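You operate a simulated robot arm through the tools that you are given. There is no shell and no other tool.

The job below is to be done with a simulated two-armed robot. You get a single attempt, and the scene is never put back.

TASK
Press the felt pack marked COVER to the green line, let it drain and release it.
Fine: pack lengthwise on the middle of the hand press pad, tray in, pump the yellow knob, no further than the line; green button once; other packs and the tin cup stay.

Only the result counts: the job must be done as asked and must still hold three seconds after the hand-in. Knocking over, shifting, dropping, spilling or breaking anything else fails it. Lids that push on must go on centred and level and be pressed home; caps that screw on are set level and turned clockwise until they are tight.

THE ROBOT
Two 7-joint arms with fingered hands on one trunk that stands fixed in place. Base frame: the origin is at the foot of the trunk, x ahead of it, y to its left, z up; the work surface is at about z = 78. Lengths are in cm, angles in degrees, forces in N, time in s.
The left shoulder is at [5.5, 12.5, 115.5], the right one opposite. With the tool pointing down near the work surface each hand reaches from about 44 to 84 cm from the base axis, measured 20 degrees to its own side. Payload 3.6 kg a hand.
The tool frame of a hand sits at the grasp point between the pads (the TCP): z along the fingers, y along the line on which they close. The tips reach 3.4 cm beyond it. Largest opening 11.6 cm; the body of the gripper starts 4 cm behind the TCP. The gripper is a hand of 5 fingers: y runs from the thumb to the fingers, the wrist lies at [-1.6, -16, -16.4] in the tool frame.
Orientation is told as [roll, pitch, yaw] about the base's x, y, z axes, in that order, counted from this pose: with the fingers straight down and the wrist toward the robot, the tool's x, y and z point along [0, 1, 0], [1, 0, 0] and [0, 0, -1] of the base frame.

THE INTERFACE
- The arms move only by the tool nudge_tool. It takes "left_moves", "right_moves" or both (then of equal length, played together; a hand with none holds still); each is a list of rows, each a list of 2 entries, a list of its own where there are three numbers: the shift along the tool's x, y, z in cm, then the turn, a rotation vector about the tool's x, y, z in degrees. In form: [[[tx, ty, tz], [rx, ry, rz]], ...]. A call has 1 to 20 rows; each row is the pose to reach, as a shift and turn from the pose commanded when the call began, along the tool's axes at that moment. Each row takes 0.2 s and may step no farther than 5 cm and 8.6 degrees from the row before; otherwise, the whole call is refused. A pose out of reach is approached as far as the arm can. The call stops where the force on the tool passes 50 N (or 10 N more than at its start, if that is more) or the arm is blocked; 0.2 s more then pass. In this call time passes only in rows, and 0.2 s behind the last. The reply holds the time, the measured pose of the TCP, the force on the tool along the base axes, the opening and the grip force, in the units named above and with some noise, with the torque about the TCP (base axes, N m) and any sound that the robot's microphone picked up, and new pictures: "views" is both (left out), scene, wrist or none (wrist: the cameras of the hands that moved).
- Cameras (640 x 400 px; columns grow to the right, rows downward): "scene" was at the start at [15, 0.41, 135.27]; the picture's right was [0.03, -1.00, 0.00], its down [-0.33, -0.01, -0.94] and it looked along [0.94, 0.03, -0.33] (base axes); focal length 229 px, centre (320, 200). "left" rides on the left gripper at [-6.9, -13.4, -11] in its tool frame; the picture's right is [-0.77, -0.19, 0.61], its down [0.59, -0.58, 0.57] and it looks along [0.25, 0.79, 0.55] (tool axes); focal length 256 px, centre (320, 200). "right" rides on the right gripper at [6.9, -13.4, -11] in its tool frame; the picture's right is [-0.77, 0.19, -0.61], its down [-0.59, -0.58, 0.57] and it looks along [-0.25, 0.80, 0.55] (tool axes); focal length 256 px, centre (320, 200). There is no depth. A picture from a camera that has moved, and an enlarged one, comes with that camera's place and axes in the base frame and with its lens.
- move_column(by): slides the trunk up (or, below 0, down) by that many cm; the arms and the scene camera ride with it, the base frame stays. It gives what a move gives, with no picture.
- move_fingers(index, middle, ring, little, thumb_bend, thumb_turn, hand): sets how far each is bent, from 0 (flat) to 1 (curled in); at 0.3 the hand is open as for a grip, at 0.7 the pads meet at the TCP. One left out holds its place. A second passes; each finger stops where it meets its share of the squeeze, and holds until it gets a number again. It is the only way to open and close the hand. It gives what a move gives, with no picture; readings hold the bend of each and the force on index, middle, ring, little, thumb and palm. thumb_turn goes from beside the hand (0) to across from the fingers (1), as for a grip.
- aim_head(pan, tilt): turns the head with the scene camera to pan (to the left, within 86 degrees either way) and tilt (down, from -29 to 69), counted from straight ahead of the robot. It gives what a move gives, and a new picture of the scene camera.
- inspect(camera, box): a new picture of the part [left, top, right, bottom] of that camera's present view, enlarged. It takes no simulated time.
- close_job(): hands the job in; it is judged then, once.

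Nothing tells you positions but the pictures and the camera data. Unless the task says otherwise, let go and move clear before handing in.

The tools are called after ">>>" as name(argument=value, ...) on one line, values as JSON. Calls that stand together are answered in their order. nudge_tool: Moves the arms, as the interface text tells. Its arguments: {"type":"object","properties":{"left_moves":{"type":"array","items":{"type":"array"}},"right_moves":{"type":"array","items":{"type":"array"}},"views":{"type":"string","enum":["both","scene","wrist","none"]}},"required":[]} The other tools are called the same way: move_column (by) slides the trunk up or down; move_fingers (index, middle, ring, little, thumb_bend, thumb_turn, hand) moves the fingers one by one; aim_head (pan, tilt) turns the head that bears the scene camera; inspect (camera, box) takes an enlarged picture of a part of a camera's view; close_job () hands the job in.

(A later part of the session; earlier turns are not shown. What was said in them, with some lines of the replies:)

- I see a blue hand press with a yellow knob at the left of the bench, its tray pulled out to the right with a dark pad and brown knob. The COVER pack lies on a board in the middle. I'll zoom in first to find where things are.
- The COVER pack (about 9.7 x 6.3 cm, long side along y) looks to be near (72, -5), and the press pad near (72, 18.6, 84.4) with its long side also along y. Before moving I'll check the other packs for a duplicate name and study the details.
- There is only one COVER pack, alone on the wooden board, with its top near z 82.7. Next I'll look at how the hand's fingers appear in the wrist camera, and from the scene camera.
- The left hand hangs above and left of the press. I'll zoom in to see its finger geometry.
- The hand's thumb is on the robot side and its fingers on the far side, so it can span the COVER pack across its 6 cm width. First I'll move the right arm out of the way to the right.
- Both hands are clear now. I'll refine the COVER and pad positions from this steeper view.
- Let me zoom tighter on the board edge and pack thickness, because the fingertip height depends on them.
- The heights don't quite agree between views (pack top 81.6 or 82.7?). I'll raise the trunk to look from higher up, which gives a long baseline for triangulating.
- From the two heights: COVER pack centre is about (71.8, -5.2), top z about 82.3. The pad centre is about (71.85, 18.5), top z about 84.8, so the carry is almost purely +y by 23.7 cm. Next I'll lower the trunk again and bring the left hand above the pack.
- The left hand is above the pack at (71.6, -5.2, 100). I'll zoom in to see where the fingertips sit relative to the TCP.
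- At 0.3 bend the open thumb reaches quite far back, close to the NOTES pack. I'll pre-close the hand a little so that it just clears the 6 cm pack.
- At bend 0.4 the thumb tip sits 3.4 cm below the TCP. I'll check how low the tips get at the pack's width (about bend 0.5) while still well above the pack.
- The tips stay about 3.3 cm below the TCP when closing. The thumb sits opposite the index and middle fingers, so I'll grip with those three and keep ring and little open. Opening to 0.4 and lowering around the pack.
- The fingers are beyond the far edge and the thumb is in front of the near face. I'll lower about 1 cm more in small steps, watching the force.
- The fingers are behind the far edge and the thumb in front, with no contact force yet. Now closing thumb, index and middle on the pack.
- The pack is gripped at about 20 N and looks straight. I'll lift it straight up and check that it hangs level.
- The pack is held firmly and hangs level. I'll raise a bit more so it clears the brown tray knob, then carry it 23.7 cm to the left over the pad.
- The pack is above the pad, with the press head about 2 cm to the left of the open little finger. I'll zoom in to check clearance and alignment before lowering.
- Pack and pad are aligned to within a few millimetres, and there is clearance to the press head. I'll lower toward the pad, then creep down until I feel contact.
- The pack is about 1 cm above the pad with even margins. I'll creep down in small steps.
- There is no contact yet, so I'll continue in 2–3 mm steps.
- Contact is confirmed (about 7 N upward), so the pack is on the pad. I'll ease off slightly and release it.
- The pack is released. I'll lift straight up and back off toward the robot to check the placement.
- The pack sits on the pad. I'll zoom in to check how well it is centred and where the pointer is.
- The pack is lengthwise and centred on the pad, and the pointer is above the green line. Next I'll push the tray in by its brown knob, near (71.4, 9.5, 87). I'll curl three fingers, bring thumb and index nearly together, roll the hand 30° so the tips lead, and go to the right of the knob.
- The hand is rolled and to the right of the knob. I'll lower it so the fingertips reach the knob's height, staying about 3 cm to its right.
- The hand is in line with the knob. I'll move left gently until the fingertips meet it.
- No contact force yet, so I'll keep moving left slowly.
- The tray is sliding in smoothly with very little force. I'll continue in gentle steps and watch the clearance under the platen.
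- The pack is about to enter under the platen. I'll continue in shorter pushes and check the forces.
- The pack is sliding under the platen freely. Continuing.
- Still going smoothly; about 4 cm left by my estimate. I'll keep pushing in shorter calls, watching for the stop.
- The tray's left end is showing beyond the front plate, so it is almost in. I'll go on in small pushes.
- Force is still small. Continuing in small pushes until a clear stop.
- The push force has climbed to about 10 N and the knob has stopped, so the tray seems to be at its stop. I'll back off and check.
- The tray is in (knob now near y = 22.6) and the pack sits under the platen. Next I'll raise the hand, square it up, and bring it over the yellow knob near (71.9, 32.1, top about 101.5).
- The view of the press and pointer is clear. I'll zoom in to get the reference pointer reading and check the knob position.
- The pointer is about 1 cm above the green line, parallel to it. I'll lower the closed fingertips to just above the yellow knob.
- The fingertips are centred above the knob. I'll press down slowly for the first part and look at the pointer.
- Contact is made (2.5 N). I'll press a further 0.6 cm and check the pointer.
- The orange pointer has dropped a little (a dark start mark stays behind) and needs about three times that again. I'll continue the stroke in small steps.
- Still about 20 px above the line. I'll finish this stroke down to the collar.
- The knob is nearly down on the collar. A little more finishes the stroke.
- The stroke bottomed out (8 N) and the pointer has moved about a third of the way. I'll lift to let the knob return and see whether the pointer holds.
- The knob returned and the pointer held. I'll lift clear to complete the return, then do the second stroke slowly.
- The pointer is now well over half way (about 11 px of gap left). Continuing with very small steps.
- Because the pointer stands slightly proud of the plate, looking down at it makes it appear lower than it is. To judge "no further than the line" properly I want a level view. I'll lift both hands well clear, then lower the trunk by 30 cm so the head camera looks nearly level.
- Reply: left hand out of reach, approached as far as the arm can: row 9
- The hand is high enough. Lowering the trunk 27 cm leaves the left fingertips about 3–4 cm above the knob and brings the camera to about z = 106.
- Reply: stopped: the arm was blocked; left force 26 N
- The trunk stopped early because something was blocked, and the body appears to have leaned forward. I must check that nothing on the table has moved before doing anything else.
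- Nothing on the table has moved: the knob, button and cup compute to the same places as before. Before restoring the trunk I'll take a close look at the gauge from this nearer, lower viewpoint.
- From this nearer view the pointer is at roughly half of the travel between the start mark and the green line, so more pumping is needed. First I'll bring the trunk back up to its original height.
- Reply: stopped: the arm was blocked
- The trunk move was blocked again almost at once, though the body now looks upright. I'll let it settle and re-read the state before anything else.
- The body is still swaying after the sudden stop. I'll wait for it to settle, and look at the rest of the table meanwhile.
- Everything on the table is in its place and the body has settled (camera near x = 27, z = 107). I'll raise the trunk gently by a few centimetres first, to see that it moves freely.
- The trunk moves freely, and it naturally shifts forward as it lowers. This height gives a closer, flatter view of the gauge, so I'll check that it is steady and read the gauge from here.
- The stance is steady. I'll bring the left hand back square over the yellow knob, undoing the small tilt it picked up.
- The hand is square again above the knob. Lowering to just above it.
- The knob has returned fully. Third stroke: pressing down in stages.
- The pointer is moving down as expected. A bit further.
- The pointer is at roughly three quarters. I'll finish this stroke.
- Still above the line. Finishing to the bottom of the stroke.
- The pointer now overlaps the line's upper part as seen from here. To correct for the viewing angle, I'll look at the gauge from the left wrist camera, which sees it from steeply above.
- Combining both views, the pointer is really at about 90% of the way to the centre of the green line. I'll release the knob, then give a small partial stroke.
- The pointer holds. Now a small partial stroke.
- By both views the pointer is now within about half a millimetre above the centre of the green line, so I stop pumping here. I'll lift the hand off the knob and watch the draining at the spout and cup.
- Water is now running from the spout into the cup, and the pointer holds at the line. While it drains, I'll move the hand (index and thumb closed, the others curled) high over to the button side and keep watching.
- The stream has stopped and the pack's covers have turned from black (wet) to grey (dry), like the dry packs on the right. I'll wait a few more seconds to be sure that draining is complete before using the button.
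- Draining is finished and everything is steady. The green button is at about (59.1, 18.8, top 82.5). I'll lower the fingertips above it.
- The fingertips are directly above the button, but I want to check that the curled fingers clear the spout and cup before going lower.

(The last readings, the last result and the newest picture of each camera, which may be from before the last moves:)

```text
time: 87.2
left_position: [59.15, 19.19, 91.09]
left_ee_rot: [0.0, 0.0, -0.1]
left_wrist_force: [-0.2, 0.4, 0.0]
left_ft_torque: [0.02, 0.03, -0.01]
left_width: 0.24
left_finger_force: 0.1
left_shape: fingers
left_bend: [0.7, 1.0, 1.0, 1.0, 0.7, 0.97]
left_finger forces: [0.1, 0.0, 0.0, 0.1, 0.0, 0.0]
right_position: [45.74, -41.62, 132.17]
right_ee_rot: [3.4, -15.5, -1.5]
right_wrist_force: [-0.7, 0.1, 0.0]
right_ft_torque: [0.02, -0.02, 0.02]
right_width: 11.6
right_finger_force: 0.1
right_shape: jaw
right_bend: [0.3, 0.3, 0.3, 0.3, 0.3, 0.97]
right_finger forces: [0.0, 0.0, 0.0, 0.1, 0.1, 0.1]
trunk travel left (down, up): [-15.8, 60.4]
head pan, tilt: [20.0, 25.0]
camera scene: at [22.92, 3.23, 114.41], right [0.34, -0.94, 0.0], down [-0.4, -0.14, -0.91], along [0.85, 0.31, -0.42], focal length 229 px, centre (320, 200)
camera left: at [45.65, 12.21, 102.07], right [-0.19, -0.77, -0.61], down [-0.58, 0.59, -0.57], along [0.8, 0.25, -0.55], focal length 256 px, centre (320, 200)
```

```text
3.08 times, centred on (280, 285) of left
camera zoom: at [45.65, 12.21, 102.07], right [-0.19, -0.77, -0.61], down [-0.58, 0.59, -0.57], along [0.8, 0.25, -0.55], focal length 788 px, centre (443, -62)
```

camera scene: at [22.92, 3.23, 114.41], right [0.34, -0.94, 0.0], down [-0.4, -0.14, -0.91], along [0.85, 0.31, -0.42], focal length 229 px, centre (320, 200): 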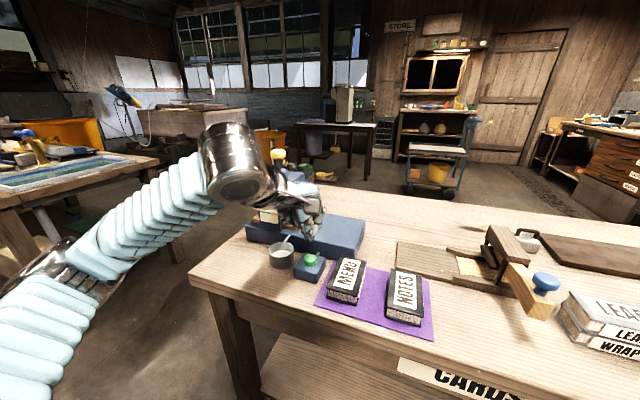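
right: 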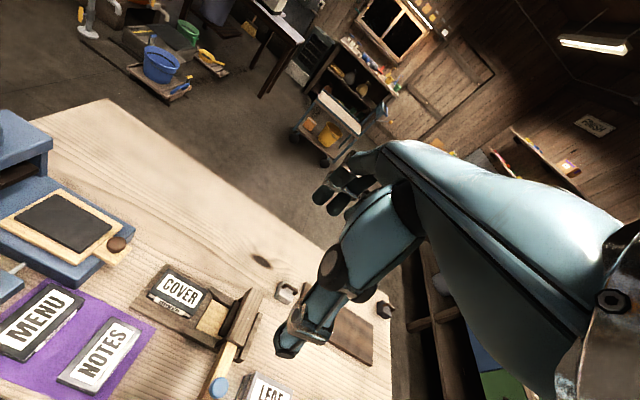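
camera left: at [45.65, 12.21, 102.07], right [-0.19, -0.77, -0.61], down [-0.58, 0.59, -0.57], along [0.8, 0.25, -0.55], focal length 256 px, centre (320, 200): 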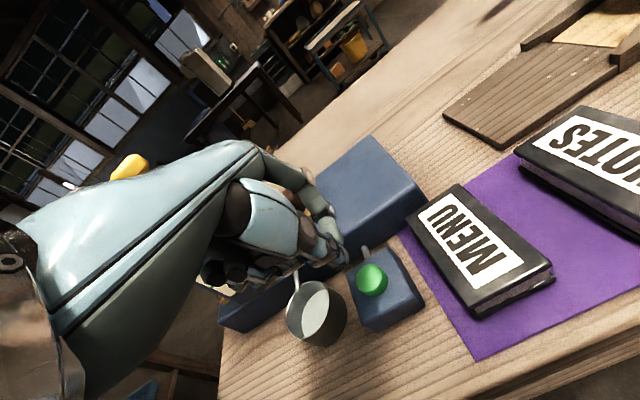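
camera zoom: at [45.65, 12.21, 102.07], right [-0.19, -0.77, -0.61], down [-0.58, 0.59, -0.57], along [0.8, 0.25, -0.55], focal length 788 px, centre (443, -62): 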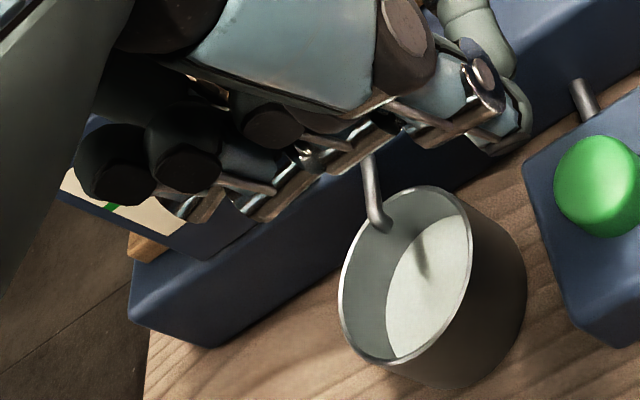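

The curled fingers' undersides are about level with the TCP, so at the button's height they will still clear the cup rim by nearly 3 cm. I'll lower to just above the button.

>>> nudge_tool(left_moves=[[[-0.1, 0.1, 1.5], [0, 0, 0]], [[-0.2, 0.1, 3.0], [0, 0, 0]], [[-0.2, 0.1, 4.0], [0, 0, 0]]], views="wrist")

>>> inspect(camera="scene", box=[265, 205, 335, 275])

>>> inspect(camera="left", box=[220, 180, 420, 350])

```text
time: 88.0
left_position: [59.35, 18.84, 87.16]
left_ee_rot: [0.0, 0.1, 0.0]
left_wrist_force: [0.4, 0.2, 0.4]
left_ft_torque: [-0.01, 0.0, 0.01]
left_width: 0.21
left_finger_force: 0.1
left_shape: fingers
left_bend: [0.7, 1.0, 1.0, 1.0, 0.7, 0.97]
left_finger forces: [0.1, 0.0, 0.0, 0.0, 0.0, 0.0]
right_position: [45.65, -41.61, 132.29]
right_ee_rot: [3.4, -15.5, -1.6]
right_wrist_force: [0.1, -0.4, 0.2]
right_ft_torque: [-0.02, -0.03, 0.02]
right_width: 11.6
right_finger_force: 0.1
right_shape: jaw
right_bend: [0.3, 0.3, 0.3, 0.3, 0.3, 0.97]
right_finger forces: [0.1, 0.0, 0.0, 0.0, 0.0, 0.0]
trunk travel left (down, up): [-15.8, 60.4]
head pan, tilt: [20.0, 25.0]
camera left: at [45.79, 11.96, 98.08], right [-0.19, -0.77, -0.61], down [-0.58, 0.59, -0.56], along [0.79, 0.25, -0.55], focal length 256 px, centre (320, 200)
```

left: 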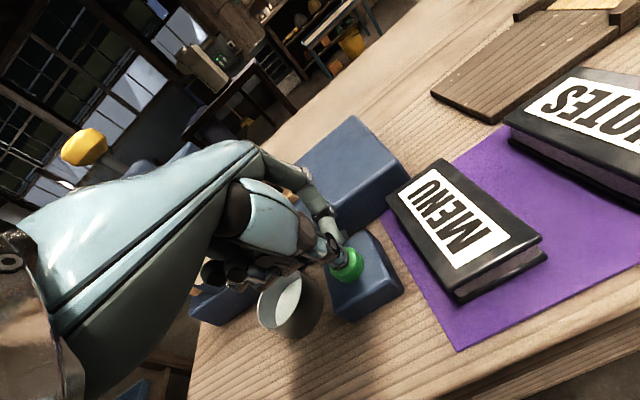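

```text
5.71 times, centred on (300, 240) of scene
camera zoom: at [22.9, 3.21, 114.41], right [0.34, -0.94, 0.0], down [-0.4, -0.14, -0.91], along [0.85, 0.31, -0.42], focal length 1309 px, centre (434, -29)
```

zoom: 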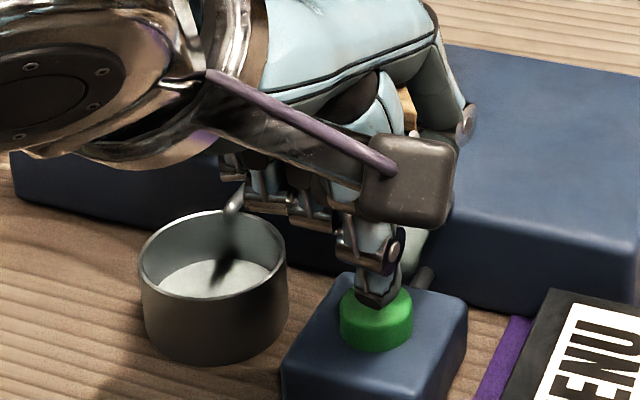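

```text
2.35 times, centred on (320, 265) of left
camera zoom: at [45.79, 11.96, 98.08], right [-0.19, -0.77, -0.61], down [-0.58, 0.59, -0.56], along [0.79, 0.25, -0.55], focal length 602 px, centre (320, 47)
```

zoom: 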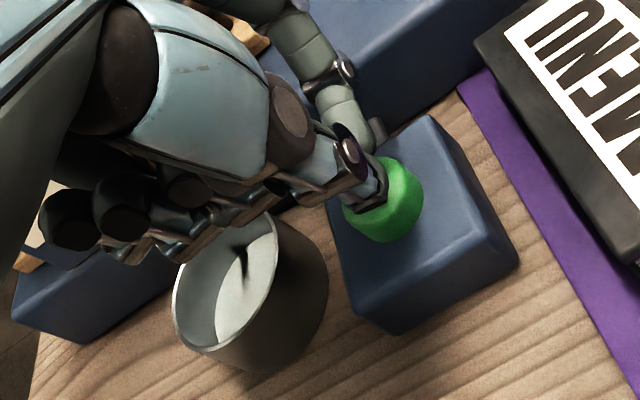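

The fingertips are right above the button with the cup clear. Now one single, steady press.

>>> nudge_tool(left_moves=[[[0, 0, 0.4], [0, 0, 0]], [[0, 0, 0.8], [0, 0, 0]], [[0, 0, 1.1], [0, 0, 0]], [[0, 0, 1.4], [0, 0, 0]]], views="none")

>>> inspect(camera="scene", box=[245, 185, 335, 275])

```text
time: 89.0
left_position: [59.15, 18.92, 85.65]
left_ee_rot: [0.0, -0.1, 0.0]
left_wrist_force: [-0.3, -0.7, -0.1]
left_ft_torque: [0.0, 0.0, 0.02]
left_width: 0.23
left_finger_force: 0.5
left_shape: fingers
left_bend: [0.7, 1.0, 1.0, 1.0, 0.7, 0.97]
left_finger forces: [1.1, 0.0, 0.1, 0.0, 0.0, 0.1]
right_position: [45.65, -41.65, 132.11]
right_ee_rot: [3.3, -15.4, -1.6]
right_wrist_force: [0.5, -0.2, -0.6]
right_ft_torque: [0.01, -0.01, -0.02]
right_width: 11.6
right_finger_force: 0.0
right_shape: jaw
right_bend: [0.3, 0.3, 0.3, 0.3, 0.3, 0.97]
right_finger forces: [0.1, 0.0, 0.1, 0.0, 0.0, 0.0]
trunk travel left (down, up): [-15.8, 60.4]
head pan, tilt: [20.0, 25.0]
```

```text
4.44 times, centred on (290, 230) of scene
camera zoom: at [22.89, 3.2, 114.42], right [0.34, -0.94, 0.0], down [-0.4, -0.14, -0.91], along [0.85, 0.31, -0.42], focal length 1018 px, centre (453, 67)
```

zoom: 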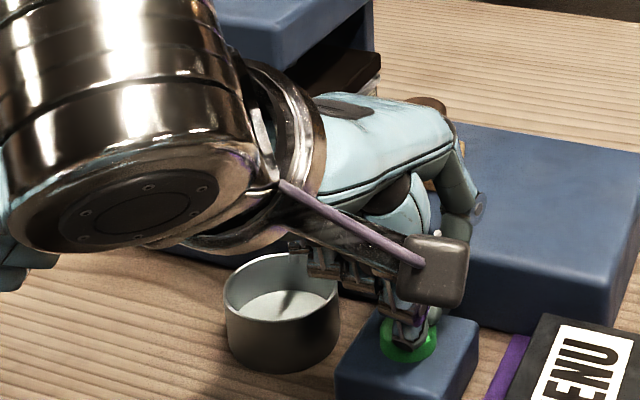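

Light contact only so far. Continuing the same press downward.

>>> nudge_tool(left_moves=[[[0, 0, 0.2], [0, 0, 0]], [[0, 0, 0.4], [0, 0, 0]]], views="none")

>>> inspect(camera="scene", box=[245, 185, 335, 275])

>>> inspect(camera="left", box=[220, 180, 420, 350])

```text
time: 89.6
left_position: [59.29, 18.79, 85.24]
left_ee_rot: [0.0, 0.0, 0.0]
left_wrist_force: [0.4, -0.1, 3.8]
left_ft_torque: [-0.04, 0.0, -0.03]
left_width: 0.24
left_finger_force: 1.7
left_shape: fingers
left_bend: [0.7, 1.0, 1.0, 1.0, 0.7, 0.97]
left_finger forces: [3.0, 0.1, 0.0, 0.0, 0.1, 0.0]
right_position: [45.67, -41.58, 132.12]
right_ee_rot: [3.3, -15.4, -1.6]
right_wrist_force: [0.0, 0.3, 0.3]
right_ft_torque: [0.03, 0.0, 0.01]
right_width: 11.58
right_finger_force: 0.1
right_shape: jaw
right_bend: [0.3, 0.3, 0.3, 0.3, 0.3, 0.97]
right_finger forces: [0.0, 0.0, 0.1, 0.0, 0.0, 0.1]
trunk travel left (down, up): [-15.8, 60.4]
head pan, tilt: [20.0, 25.0]
heard: click
```

```text
4.44 times, centred on (290, 230) of scene
camera zoom: at [22.89, 3.19, 114.42], right [0.34, -0.94, 0.0], down [-0.4, -0.14, -0.91], along [0.85, 0.31, -0.42], focal length 1018 px, centre (453, 67)
```

zoom: 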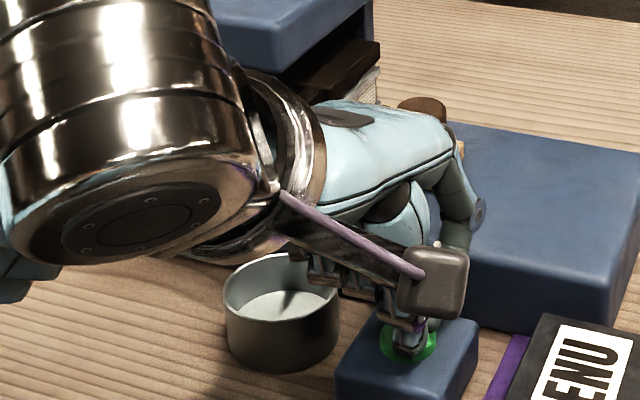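

```text
2.35 times, centred on (320, 265) of left
camera zoom: at [45.78, 11.95, 96.36], right [-0.19, -0.77, -0.61], down [-0.58, 0.59, -0.57], along [0.8, 0.25, -0.55], focal length 602 px, centre (320, 47)
```

zoom: 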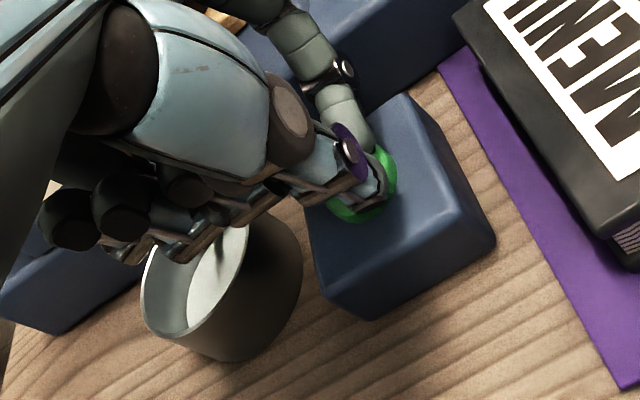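

I heard the click, and the platen is already rising. Releasing straight up, without touching the button again.

>>> nudge_tool(left_moves=[[[0, 0, -0.8], [0, 0, 0]], [[0, 0, -2.5], [0, 0, 0]], [[0, 0, -6], [0, 0, 0]], [[0, 0, -10], [0, 0, 0]], [[0, 0, -14], [0, 0, 0]], [[0, 0, -18], [0, 0, 0]], [[0, 0, -22], [0, 0, 0]], [[0, -3, -26], [0, 0, 0]]], views="both")

>>> inspect(camera="scene", box=[240, 140, 370, 290])

>>> inspect(camera="scene", box=[255, 195, 315, 235])

```text
time: 91.4
left_position: [56.04, 18.83, 111.22]
left_ee_rot: [0.0, 0.0, 0.0]
left_wrist_force: [0.5, -0.1, -0.4]
left_ft_torque: [0.02, 0.02, -0.04]
left_width: 0.25
left_finger_force: 0.0
left_shape: fingers
left_bend: [0.7, 1.0, 1.0, 1.0, 0.7, 0.97]
left_finger forces: [0.0, 0.0, 0.0, 0.0, 0.1, 0.1]
right_position: [45.47, -41.5, 132.22]
right_ee_rot: [3.4, -15.5, -1.6]
right_wrist_force: [-0.7, -0.1, 0.5]
right_ft_torque: [0.0, -0.04, -0.01]
right_width: 11.59
right_finger_force: 0.0
right_shape: jaw
right_bend: [0.3, 0.3, 0.3, 0.3, 0.3, 0.97]
right_finger forces: [0.1, 0.0, 0.1, 0.0, 0.1, 0.1]
trunk travel left (down, up): [-15.8, 60.4]
head pan, tilt: [20.0, 25.0]
camera scene: at [22.76, 3.23, 114.46], right [0.34, -0.94, 0.0], down [-0.4, -0.14, -0.91], along [0.85, 0.31, -0.42], focal length 229 px, centre (320, 200)
camera left: at [42.6, 11.89, 122.36], right [-0.19, -0.77, -0.61], down [-0.58, 0.59, -0.57], along [0.8, 0.25, -0.55], focal length 256 px, centre (320, 200)
```

scene: 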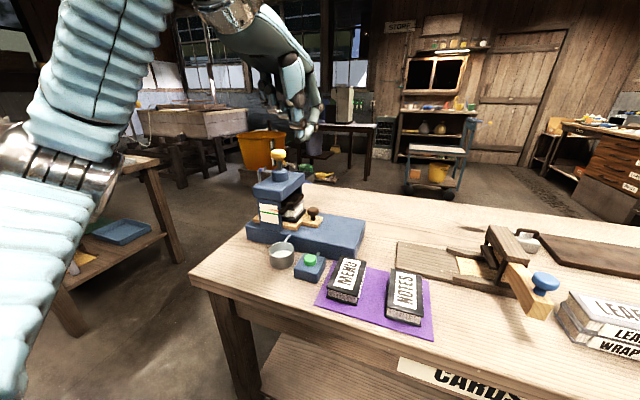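
left: 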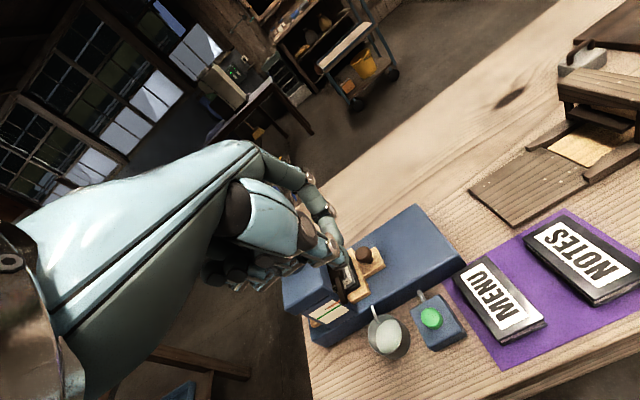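

```text
2.67 times, centred on (305, 215) of scene
camera zoom: at [22.76, 3.23, 114.46], right [0.34, -0.94, 0.0], down [-0.4, -0.14, -0.91], along [0.85, 0.31, -0.42], focal length 611 px, centre (360, 160)
```

zoom: 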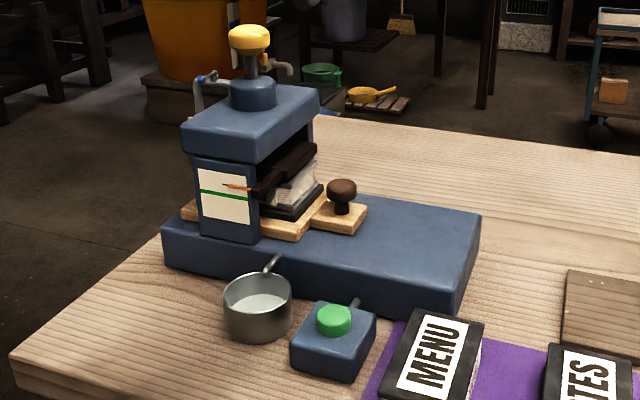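

```text
10.00 times, centred on (285, 215) of scene
camera zoom: at [22.76, 3.23, 114.46], right [0.34, -0.94, 0.0], down [-0.4, -0.14, -0.91], along [0.85, 0.31, -0.42], focal length 2290 px, centre (670, 50)
```

zoom: 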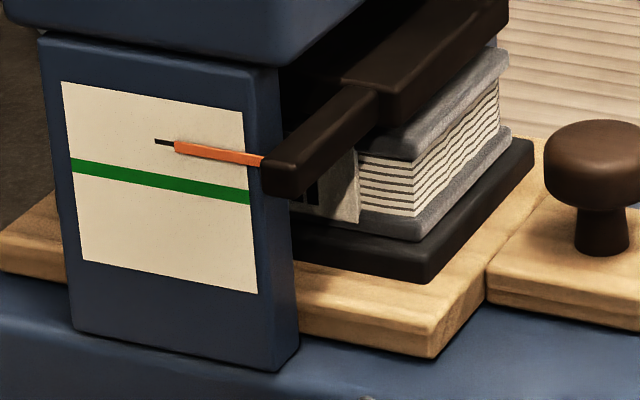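

The platen has returned to its rest mark and the pack is drained, grey and still centred on the pad. A last look over the whole table before handing in.

>>> aim_head(pan=0, tilt=30)

>>> inspect(camera="scene", box=[100, 120, 400, 310])

>>> inspect(camera="scene", box=[340, 120, 640, 310])

```text
time: 92.2
left_position: [56.31, 18.81, 111.04]
left_ee_rot: [-0.1, 0.0, -0.1]
left_wrist_force: [-0.2, -0.1, -0.2]
left_ft_torque: [0.0, 0.0, -0.03]
left_width: 0.28
left_finger_force: 0.0
left_shape: fingers
left_bend: [0.7, 1.0, 1.0, 1.0, 0.7, 0.97]
left_finger forces: [0.1, 0.1, 0.0, 0.0, 0.1, 0.0]
right_position: [45.58, -41.63, 132.2]
right_ee_rot: [3.4, -15.4, -1.7]
right_wrist_force: [0.1, 0.0, -0.8]
right_ft_torque: [0.05, -0.02, -0.03]
right_width: 11.61
right_finger_force: 0.0
right_shape: jaw
right_bend: [0.3, 0.3, 0.3, 0.3, 0.3, 0.97]
right_finger forces: [0.0, 0.0, 0.0, 0.0, 0.0, 0.1]
trunk travel left (down, up): [-15.8, 60.4]
head pan, tilt: [0.0, 30.0]
camera scene: at [23.29, 0.06, 113.62], right [0.0, -1.0, 0.0], down [-0.5, 0.0, -0.87], along [0.87, 0.0, -0.5], focal length 229 px, centre (320, 200)
```

scene: 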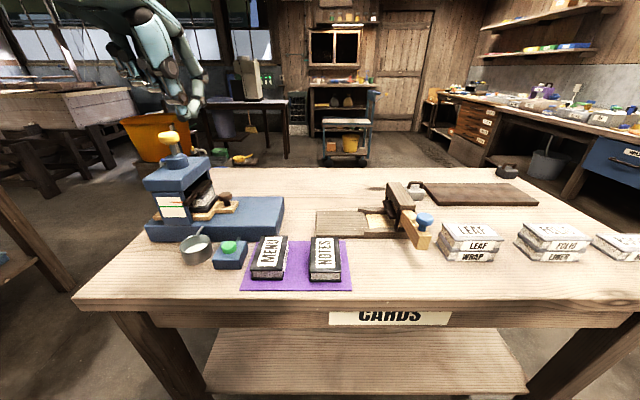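

```text
2.11 times, centred on (250, 215) of scene
camera zoom: at [23.29, 0.06, 113.62], right [0.0, -1.0, 0.0], down [-0.5, 0.0, -0.87], along [0.87, 0.0, -0.5], focal length 482 px, centre (467, 168)
```

zoom: 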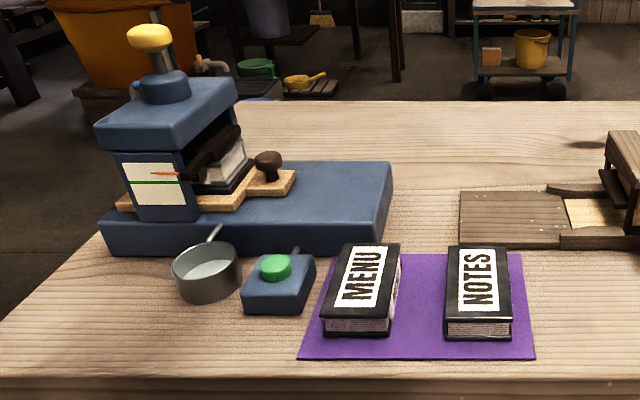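

```text
2.11 times, centred on (490, 215) of scene
camera zoom: at [23.29, 0.06, 113.62], right [0.0, -1.0, 0.0], down [-0.5, 0.0, -0.87], along [0.87, 0.0, -0.5], focal length 482 px, centre (-38, 168)
```

zoom: 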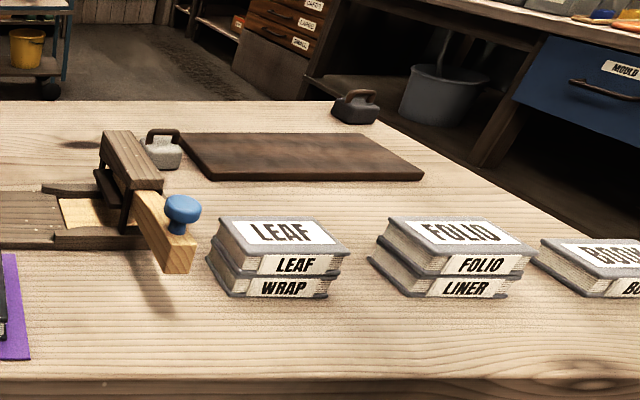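

The COVER pack is drained and lies centred on the pad with the tray in and the press released. The other packs and the tin cup look to be where they started, and both hands are clear. I'm handing in the job.

>>> close_job()

```text
The job is handed in.
```

The COVER pack is pressed to the green line, drained and released, and I've handed the job in; I haven't seen the judging result.

- **Placement:** the pack lies lengthwise on the middle of the hand press pad. The tray is pushed in to its stop.
- **Pressing:** I pumped the yellow knob until the pointer was about half a millimetre short of the line's centre, judged from two camera views. It did not go past the line.
- **Draining:** water ran from the spout into the tin cup and stopped, and the pack turned from black to grey. I waited about four more seconds before releasing.
- **Release:** I pressed the green button once and heard a click. The pointer went back to its start mark.
- **Everything else:** in the last pictures the other packs, the tin cup and the wooden press were where they started. Both hands are clear of the table.

Midway I lowered the trunk to see the gauge better. It stopped early as blocked and the body swayed. I checked the table afterwards and found nothing had moved. The trunk is still about 19 cm below its starting height.
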